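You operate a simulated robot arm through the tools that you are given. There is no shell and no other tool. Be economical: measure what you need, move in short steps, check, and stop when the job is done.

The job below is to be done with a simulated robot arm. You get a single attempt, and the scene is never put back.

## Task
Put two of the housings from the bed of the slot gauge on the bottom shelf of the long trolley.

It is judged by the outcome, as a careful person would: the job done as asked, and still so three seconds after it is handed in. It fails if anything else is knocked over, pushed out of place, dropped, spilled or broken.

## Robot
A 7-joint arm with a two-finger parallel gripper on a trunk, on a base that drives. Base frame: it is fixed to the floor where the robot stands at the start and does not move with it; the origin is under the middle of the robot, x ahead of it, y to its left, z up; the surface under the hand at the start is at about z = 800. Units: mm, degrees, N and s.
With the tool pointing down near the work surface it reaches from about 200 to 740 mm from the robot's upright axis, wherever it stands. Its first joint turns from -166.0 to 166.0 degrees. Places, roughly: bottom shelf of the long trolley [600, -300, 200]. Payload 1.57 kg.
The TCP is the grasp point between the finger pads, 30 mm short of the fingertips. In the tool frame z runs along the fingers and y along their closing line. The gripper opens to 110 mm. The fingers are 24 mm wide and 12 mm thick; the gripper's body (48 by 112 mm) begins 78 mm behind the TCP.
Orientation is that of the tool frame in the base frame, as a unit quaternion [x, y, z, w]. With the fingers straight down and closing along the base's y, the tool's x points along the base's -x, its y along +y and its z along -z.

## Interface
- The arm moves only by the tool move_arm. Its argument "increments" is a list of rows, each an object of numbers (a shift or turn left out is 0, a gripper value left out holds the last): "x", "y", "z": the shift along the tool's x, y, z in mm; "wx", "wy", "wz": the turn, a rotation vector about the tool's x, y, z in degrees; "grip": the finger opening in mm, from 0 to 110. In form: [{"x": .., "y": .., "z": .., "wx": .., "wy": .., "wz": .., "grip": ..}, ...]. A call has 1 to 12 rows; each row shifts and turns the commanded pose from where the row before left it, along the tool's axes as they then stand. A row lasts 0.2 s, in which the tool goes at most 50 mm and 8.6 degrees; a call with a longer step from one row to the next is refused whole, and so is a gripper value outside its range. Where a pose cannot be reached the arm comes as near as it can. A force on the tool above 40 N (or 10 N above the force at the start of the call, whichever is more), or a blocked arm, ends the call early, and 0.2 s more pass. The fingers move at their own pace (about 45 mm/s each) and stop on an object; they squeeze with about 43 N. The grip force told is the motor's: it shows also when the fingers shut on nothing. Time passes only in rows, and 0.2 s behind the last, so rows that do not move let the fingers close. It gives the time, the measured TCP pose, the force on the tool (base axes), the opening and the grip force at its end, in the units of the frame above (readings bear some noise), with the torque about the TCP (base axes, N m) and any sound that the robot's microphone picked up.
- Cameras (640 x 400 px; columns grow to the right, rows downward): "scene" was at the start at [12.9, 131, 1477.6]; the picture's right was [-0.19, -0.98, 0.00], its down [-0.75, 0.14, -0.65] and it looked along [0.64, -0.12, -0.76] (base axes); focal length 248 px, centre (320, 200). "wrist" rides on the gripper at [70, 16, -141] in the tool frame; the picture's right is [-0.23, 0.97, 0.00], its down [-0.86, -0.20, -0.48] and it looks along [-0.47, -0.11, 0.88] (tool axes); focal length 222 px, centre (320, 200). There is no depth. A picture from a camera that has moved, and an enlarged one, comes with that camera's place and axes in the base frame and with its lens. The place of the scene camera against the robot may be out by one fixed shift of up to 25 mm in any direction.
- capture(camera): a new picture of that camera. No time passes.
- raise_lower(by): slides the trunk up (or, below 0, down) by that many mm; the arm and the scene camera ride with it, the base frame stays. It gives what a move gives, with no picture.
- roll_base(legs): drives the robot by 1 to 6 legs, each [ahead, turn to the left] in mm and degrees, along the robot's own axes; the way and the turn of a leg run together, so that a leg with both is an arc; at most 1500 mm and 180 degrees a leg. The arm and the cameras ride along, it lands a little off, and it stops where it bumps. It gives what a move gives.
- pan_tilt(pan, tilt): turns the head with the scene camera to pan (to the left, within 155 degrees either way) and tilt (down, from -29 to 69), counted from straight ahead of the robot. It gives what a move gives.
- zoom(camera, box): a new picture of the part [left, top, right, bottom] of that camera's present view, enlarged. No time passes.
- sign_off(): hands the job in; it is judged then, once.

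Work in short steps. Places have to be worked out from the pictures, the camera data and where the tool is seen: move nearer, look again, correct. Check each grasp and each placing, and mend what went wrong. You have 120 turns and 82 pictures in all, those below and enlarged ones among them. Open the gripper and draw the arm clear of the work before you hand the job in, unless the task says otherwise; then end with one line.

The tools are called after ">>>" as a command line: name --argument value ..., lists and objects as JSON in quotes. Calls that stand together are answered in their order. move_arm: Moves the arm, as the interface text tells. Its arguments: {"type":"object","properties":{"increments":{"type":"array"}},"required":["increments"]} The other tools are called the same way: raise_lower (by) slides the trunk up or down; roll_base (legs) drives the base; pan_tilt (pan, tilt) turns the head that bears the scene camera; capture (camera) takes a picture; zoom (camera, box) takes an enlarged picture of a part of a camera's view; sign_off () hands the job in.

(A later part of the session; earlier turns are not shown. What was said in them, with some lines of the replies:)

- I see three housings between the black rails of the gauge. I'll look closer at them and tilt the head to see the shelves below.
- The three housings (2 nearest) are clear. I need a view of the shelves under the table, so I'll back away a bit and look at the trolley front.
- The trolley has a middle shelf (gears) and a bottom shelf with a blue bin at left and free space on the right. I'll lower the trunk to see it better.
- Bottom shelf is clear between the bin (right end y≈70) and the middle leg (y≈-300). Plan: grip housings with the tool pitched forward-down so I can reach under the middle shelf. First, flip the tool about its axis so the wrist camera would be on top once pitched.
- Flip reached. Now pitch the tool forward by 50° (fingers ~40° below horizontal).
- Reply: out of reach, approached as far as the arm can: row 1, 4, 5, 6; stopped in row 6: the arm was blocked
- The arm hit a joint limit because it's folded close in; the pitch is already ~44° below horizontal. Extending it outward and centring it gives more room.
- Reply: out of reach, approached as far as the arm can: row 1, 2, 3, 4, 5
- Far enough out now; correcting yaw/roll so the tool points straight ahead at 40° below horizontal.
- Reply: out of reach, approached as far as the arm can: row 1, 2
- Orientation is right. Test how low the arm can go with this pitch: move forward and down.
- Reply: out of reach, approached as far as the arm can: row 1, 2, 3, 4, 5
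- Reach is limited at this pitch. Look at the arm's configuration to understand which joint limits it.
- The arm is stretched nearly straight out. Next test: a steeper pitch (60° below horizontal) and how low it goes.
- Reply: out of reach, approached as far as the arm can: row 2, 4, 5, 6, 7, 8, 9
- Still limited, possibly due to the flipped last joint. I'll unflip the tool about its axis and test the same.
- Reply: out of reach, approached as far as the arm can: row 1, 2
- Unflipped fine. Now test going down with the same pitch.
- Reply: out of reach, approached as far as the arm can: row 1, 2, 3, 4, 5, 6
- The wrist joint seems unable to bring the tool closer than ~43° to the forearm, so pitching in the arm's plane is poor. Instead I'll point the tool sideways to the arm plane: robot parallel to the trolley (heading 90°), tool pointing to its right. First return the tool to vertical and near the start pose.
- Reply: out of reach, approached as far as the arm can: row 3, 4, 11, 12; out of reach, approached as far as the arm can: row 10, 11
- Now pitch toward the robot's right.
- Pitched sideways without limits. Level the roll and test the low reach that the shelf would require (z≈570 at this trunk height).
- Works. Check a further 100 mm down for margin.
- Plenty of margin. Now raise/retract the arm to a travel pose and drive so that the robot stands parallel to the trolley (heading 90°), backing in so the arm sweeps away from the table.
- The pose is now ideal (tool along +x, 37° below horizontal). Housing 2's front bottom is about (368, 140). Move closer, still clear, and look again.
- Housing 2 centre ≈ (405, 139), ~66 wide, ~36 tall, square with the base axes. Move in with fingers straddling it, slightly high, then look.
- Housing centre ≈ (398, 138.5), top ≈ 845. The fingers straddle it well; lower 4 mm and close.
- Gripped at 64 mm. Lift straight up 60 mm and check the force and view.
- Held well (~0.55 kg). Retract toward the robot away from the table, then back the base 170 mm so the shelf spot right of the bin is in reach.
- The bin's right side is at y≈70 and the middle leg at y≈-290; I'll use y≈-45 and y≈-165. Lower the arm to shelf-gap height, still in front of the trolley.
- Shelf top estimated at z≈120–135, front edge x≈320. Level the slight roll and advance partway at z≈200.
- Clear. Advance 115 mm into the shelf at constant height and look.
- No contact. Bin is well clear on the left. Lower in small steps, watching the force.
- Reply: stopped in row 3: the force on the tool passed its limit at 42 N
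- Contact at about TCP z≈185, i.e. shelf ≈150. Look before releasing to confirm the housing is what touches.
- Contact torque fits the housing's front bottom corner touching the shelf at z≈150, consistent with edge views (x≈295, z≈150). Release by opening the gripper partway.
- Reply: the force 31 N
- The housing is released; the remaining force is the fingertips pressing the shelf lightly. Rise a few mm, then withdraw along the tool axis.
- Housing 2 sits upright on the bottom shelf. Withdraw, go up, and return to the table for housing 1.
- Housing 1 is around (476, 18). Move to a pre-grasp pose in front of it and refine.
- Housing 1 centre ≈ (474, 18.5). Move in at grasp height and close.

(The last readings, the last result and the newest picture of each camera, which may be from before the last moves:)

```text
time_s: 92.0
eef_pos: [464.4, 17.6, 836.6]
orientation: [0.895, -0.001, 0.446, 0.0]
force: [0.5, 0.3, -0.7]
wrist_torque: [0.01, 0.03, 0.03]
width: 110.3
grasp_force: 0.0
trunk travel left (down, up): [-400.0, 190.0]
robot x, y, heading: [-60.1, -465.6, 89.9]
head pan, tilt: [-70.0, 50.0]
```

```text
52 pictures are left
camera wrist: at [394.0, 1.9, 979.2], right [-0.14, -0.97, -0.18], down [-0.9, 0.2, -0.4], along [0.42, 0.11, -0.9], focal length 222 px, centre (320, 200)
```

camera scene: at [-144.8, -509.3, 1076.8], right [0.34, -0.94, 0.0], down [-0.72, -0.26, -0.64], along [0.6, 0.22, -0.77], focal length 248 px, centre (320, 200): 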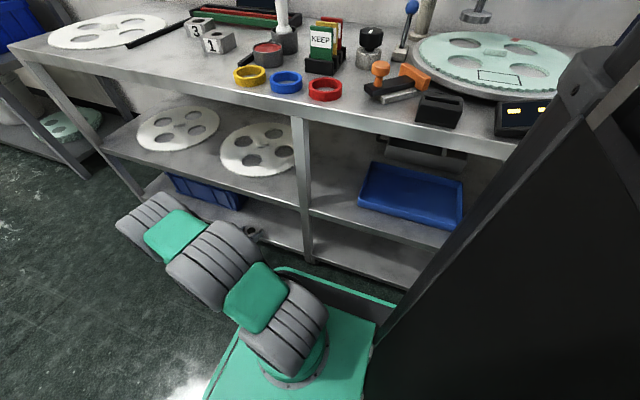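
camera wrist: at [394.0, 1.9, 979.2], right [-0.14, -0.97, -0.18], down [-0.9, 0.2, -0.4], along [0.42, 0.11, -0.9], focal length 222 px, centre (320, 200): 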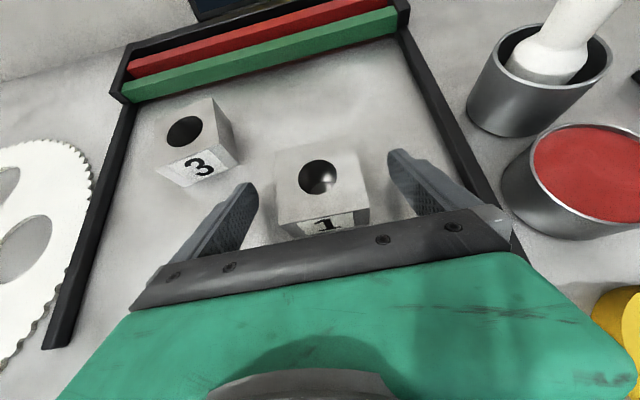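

Same relative view as with housing 2. Lower 3 mm, close, then lift.

>>> move_arm --increments '[{"x": -1.2, "y": -0.7, "z": 3.4}, {"grip": 40}, {}, {}, {}, {}, {}]'

>>> move_arm --increments '[{"x": 16, "z": -12}, {"x": 16, "z": -12}, {"x": 16, "z": -12}, {}]'

>>> capture --camera "wrist"

```text
time_s: 93.5
eef_pos: [466.6, 18.7, 832.3]
orientation: [0.895, -0.001, 0.446, 0.001]
force: [0.5, 0.0, 0.7]
wrist_torque: [-0.13, -0.14, -0.06]
width: 64.1
grasp_force: 42.9
trunk travel left (down, up): [-400.0, 190.0]
robot x, y, heading: [-59.7, -464.4, 89.8]
head pan, tilt: [-70.0, 50.0]
```

```text
time_s: 94.5
eef_pos: [466.3, 22.6, 890.4]
orientation: [0.895, 0.0, 0.446, 0.0]
force: [-0.2, -0.3, -5.4]
wrist_torque: [-0.01, 0.07, -0.02]
width: 64.0
grasp_force: 42.6
trunk travel left (down, up): [-400.0, 190.0]
robot x, y, heading: [-61.7, -468.5, 90.3]
head pan, tilt: [-70.0, 50.0]
```

```text
51 pictures are left
camera wrist: at [395.4, 5.7, 1033.1], right [-0.14, -0.97, -0.18], down [-0.9, 0.2, -0.39], along [0.42, 0.11, -0.9], focal length 222 px, centre (320, 200)
```

wrist: 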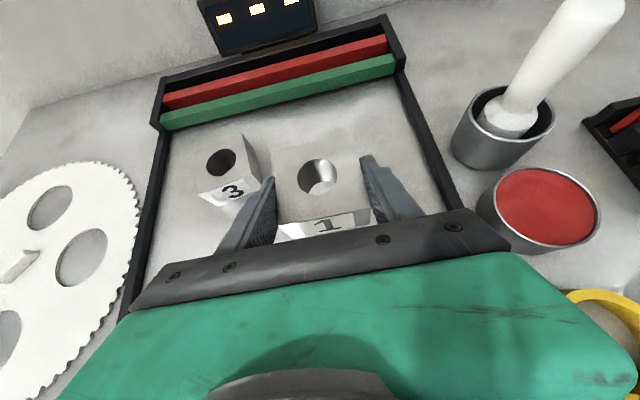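

Housing 1 is held. Retract from the table, back the base 150 mm, lower the trunk.

>>> move_arm --increments '[{"x": -24, "z": -31.5}, {"x": -24, "z": -31.5}, {"x": -24, "z": -31.5}, {"x": -24, "z": -31.5}, {"x": -24, "z": -31.5}, {"x": -24, "z": -31.5}, {"x": -24, "z": -31.5}, {"x": -24, "z": -31.5}, {}]'

>>> roll_base --legs '[[-150, 0]]'

>>> raise_lower --by -400

```text
time_s: 96.5
eef_pos: [150.1, 19.7, 889.7]
orientation: [0.894, -0.001, 0.447, 0.001]
force: [-0.6, -0.4, -6.0]
wrist_torque: [-0.03, 0.08, 0.01]
width: 63.9
grasp_force: 43.9
trunk travel left (down, up): [-400.0, 190.0]
robot x, y, heading: [-60.3, -466.6, 90.1]
head pan, tilt: [-70.0, 50.0]
```

```text
time_s: 97.9
eef_pos: [149.3, -135.0, 890.1]
orientation: [0.895, -0.001, 0.446, 0.001]
force: [0.1, -0.5, -5.7]
wrist_torque: [0.0, 0.06, 0.0]
width: 64.0
grasp_force: 43.1
trunk travel left (down, up): [-400.0, 190.0]
robot x, y, heading: [-57.2, -625.3, 89.9]
head pan, tilt: [-70.0, 50.0]
```

```text
time_s: 101.8
eef_pos: [150.6, -133.5, 489.0]
orientation: [0.895, -0.001, 0.446, 0.001]
force: [-0.2, 0.7, -6.3]
wrist_torque: [0.02, 0.07, 0.02]
width: 64.1
grasp_force: 43.1
trunk travel left (down, up): [0.0, 590.0]
robot x, y, heading: [-59.5, -617.5, 90.0]
head pan, tilt: [-70.0, 50.0]
```

Lower the arm to shelf-gap height with a shift to y≈-165, and look.

>>> move_arm --increments '[{"x": -36.4, "y": 5, "z": 27.7}, {"x": -36.4, "y": 5, "z": 27.7}, {"x": -36.4, "y": 5, "z": 27.7}, {"x": -36.4, "y": 5, "z": 27.7}, {"x": -36.4, "y": 5, "z": 27.7}, {"x": -36.4, "y": 5, "z": 27.7}, {}]'

>>> capture --camera "wrist"

>>> capture --camera "scene"

```text
time_s: 103.4
eef_pos: [149.9, -165.1, 213.5]
orientation: [0.895, -0.001, 0.446, 0.0]
force: [0.0, -0.5, -5.0]
wrist_torque: [0.01, 0.06, 0.01]
width: 64.2
grasp_force: 43.1
trunk travel left (down, up): [0.0, 590.0]
robot x, y, heading: [-58.7, -618.8, 89.9]
head pan, tilt: [-70.0, 50.0]
```

```text
50 pictures are left
camera wrist: at [78.4, -180.6, 355.8], right [-0.14, -0.97, -0.18], down [-0.9, 0.2, -0.4], along [0.42, 0.11, -0.9], focal length 222 px, centre (320, 200)
```

wrist: 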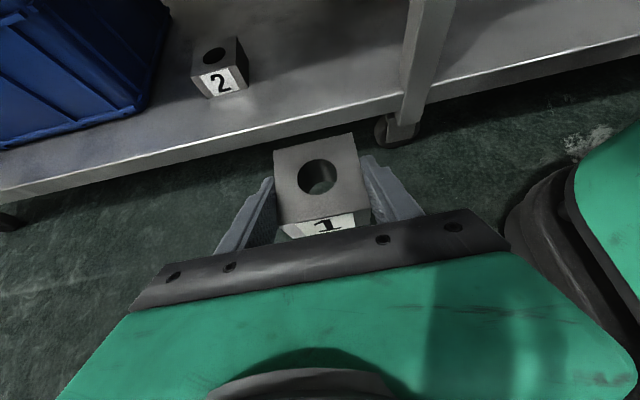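

```text
49 pictures are left
camera scene: at [-145.0, -663.0, 1076.8], right [0.34, -0.94, 0.0], down [-0.72, -0.26, -0.64], along [0.6, 0.22, -0.77], focal length 248 px, centre (320, 200)
```

scene: 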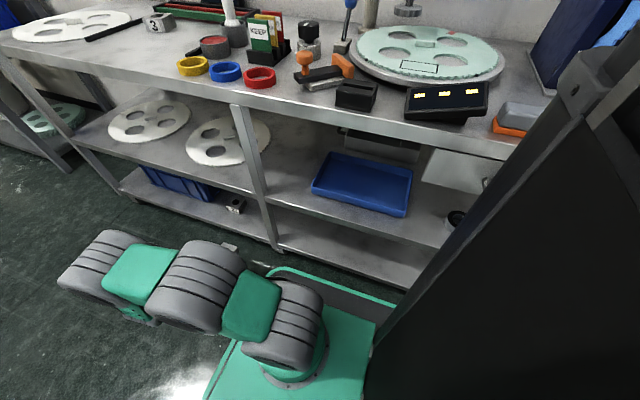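

Gap between housing 2 (right side y≈-80) and the leg (y≈-265) is ample; target y≈-168. Advance into the shelf.

>>> move_arm --increments '[{"x": 23.5, "y": 1, "z": 32.5}, {"x": 23.5, "y": 1, "z": 32.5}, {"x": 23.5, "y": 1, "z": 32.5}, {}]'

>>> move_arm --increments '[{"x": 23.5, "z": 32.5}, {"x": 23.5, "z": 32.5}, {"x": 23.5, "z": 32.5}, {}]'

>>> capture --camera "wrist"

>>> zoom --camera "scene" --box '[120, 130, 320, 280]'

```text
time_s: 104.4
eef_pos: [267.0, -167.4, 210.1]
orientation: [0.895, 0.0, 0.446, 0.001]
force: [0.2, -0.9, -5.6]
wrist_torque: [0.0, 0.05, 0.04]
width: 63.5
grasp_force: 42.7
trunk travel left (down, up): [0.0, 590.0]
robot x, y, heading: [-59.4, -618.9, 90.0]
head pan, tilt: [-70.0, 50.0]
```

```text
time_s: 105.4
eef_pos: [390.6, -168.8, 210.0]
orientation: [0.895, -0.001, 0.446, 0.001]
force: [0.6, 0.8, -5.1]
wrist_torque: [-0.01, 0.07, -0.01]
width: 63.9
grasp_force: 42.9
trunk travel left (down, up): [0.0, 590.0]
robot x, y, heading: [-60.1, -618.3, 90.0]
head pan, tilt: [-70.0, 50.0]
```

```text
48 pictures are left
camera wrist: at [319.2, -184.9, 352.3], right [-0.14, -0.97, -0.18], down [-0.9, 0.2, -0.4], along [0.42, 0.11, -0.9], focal length 222 px, centre (320, 200)
```

wrist: 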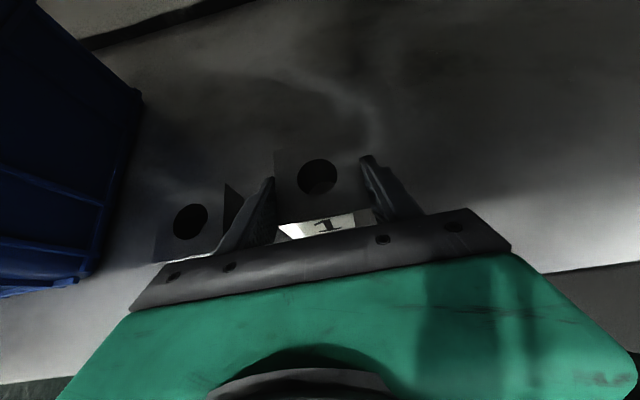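

```text
2.67 times, centred on (220, 205) of scene
camera zoom: at [-144.7, -663.0, 1076.8], right [0.34, -0.94, 0.0], down [-0.72, -0.26, -0.64], along [0.6, 0.22, -0.77], focal length 660 px, centre (587, 187)
```

zoom: 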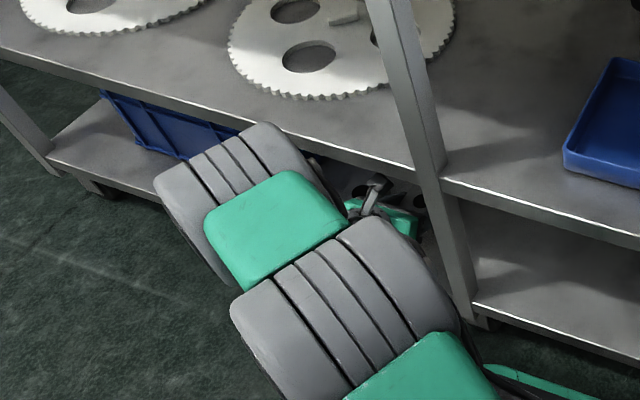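

Clear. Descend to just above the shelf, then small steps until contact.

>>> move_arm --increments '[{"x": -7.5, "z": 5.5}, {"x": -7, "z": 5.3}, {}]'

>>> move_arm --increments '[{"x": -1.6, "z": 1.2}, {"x": -1.6, "z": 1.2}, {}]'

```text
time_s: 106.2
eef_pos: [391.9, -167.5, 191.3]
orientation: [0.895, 0.0, 0.446, 0.0]
force: [0.6, -0.1, -5.6]
wrist_torque: [0.03, 0.06, 0.01]
width: 63.9
grasp_force: 43.1
trunk travel left (down, up): [0.0, 590.0]
robot x, y, heading: [-62.0, -621.0, 90.0]
head pan, tilt: [-70.0, 50.0]
```

```text
time_s: 107.0
eef_pos: [391.5, -168.5, 187.2]
orientation: [0.895, -0.001, 0.447, 0.001]
force: [0.4, 0.0, -5.5]
wrist_torque: [-0.01, 0.09, 0.01]
width: 63.9
grasp_force: 43.1
trunk travel left (down, up): [0.0, 590.0]
robot x, y, heading: [-60.5, -621.2, 90.1]
head pan, tilt: [-70.0, 50.0]
```

Not touching yet; two more small steps.

>>> move_arm --increments '[{"x": -1.2, "z": 0.9}, {"x": -0.8, "z": 0.6}, {}]'

>>> move_arm --increments '[{"x": -0.8, "z": 0.6}, {}]'

```text
time_s: 107.8
eef_pos: [391.8, -166.9, 186.0]
orientation: [0.895, 0.0, 0.446, 0.0]
force: [-0.2, 0.2, -4.8]
wrist_torque: [-0.02, 0.06, 0.0]
width: 64.1
grasp_force: 42.8
trunk travel left (down, up): [0.0, 590.0]
robot x, y, heading: [-62.0, -621.4, 89.9]
head pan, tilt: [-70.0, 50.0]
```

```text
time_s: 108.4
eef_pos: [391.6, -167.4, 185.0]
orientation: [0.895, -0.001, 0.446, 0.001]
force: [0.4, -0.3, -4.9]
wrist_torque: [-0.03, 0.07, -0.01]
width: 63.8
grasp_force: 43.1
trunk travel left (down, up): [0.0, 590.0]
robot x, y, heading: [-61.3, -618.6, 90.3]
head pan, tilt: [-70.0, 50.0]
```

Still hanging free; continue 2 mm.

>>> move_arm --increments '[{"x": -1, "z": 0.7}, {}]'

>>> move_arm --increments '[{"x": -1, "z": 0.7}, {}]'

```text
time_s: 109.0
eef_pos: [392.3, -167.9, 183.1]
orientation: [0.895, -0.002, 0.446, 0.001]
force: [-0.5, 0.3, -3.9]
wrist_torque: [0.07, 0.02, -0.01]
width: 63.8
grasp_force: 43.5
trunk travel left (down, up): [0.0, 590.0]
robot x, y, heading: [-59.0, -616.9, 89.9]
head pan, tilt: [-70.0, 50.0]
```

```text
time_s: 109.6
eef_pos: [392.6, -166.9, 183.0]
orientation: [0.895, -0.001, 0.447, 0.0]
force: [-1.5, -2.2, 7.2]
wrist_torque: [-0.27, 0.38, -0.02]
width: 63.9
grasp_force: 42.8
trunk travel left (down, up): [0.0, 590.0]
robot x, y, heading: [-61.8, -622.2, 90.0]
head pan, tilt: [-70.0, 50.0]
```

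Contact at TCP z≈183 with light load. Release.

>>> move_arm --increments '[{"grip": 70}, {"grip": 80}, {"grip": 90}, {}, {}]'

>>> move_arm --increments '[{"x": 2.4, "z": -1.8}, {"z": -15}, {"z": -25}, {"x": -22, "z": -30}, {"x": -25, "z": -33}, {"x": -25, "z": -33}, {"x": -25, "z": -33}, {}]'

>>> capture --camera "wrist"

```text
time_s: 110.8
eef_pos: [392.0, -167.0, 182.5]
orientation: [0.895, 0.0, 0.447, 0.0]
force: [0.4, 0.2, -0.4]
wrist_torque: [0.02, 0.02, 0.01]
width: 90.0
grasp_force: 0.1
trunk travel left (down, up): [0.0, 590.0]
robot x, y, heading: [-61.1, -618.5, 90.2]
head pan, tilt: [-70.0, 50.0]
```

```text
time_s: 112.6
eef_pos: [199.3, -166.4, 208.3]
orientation: [0.895, -0.001, 0.447, 0.001]
force: [0.3, 0.0, 0.5]
wrist_torque: [-0.01, 0.0, -0.01]
width: 90.1
grasp_force: 0.0
trunk travel left (down, up): [0.0, 590.0]
robot x, y, heading: [-64.1, -620.5, 89.9]
head pan, tilt: [-70.0, 50.0]
```

```text
46 pictures are left
camera wrist: at [127.8, -182.8, 350.5], right [-0.14, -0.97, -0.18], down [-0.9, 0.2, -0.4], along [0.42, 0.11, -0.9], focal length 222 px, centre (320, 200)
```

wrist: 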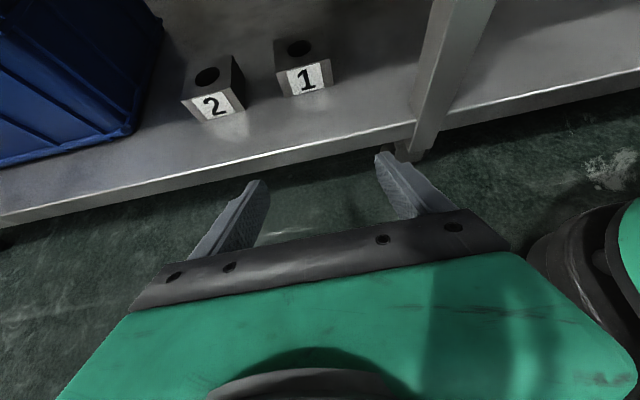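

Both housings stand upright on the bottom shelf. Draw the arm clear and take one check picture.

>>> move_arm --increments '[{"x": -27, "z": -36}, {"x": 37.6, "z": -28.6}, {"x": 37.6, "z": -28.6}, {"x": 37.6, "z": -28.6}, {"x": 37.6, "z": -28.6}, {}]'

>>> capture --camera "scene"

```text
time_s: 114.0
eef_pos: [148.6, -167.7, 396.7]
orientation: [0.895, -0.001, 0.446, 0.001]
force: [-0.5, -0.3, 0.0]
wrist_torque: [-0.01, 0.02, 0.02]
width: 90.2
grasp_force: 0.1
trunk travel left (down, up): [0.0, 590.0]
robot x, y, heading: [-58.3, -619.5, 90.0]
head pan, tilt: [-70.0, 50.0]
```

```text
45 pictures are left
camera scene: at [-145.1, -663.2, 1076.8], right [0.34, -0.94, 0.0], down [-0.72, -0.26, -0.64], along [0.6, 0.22, -0.77], focal length 248 px, centre (320, 200)
```

scene: 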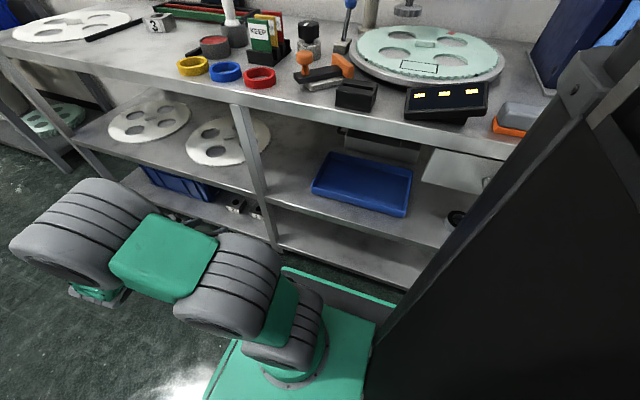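

Everything else is undisturbed, the gripper is open and the arm is clear. Handing in.

>>> sign_off

```text
The job is handed in.
```

Housings 2 and 1 from the slot gauge's bed are standing upright on the bottom shelf of the long trolley, and nothing else was disturbed in the last pictures.
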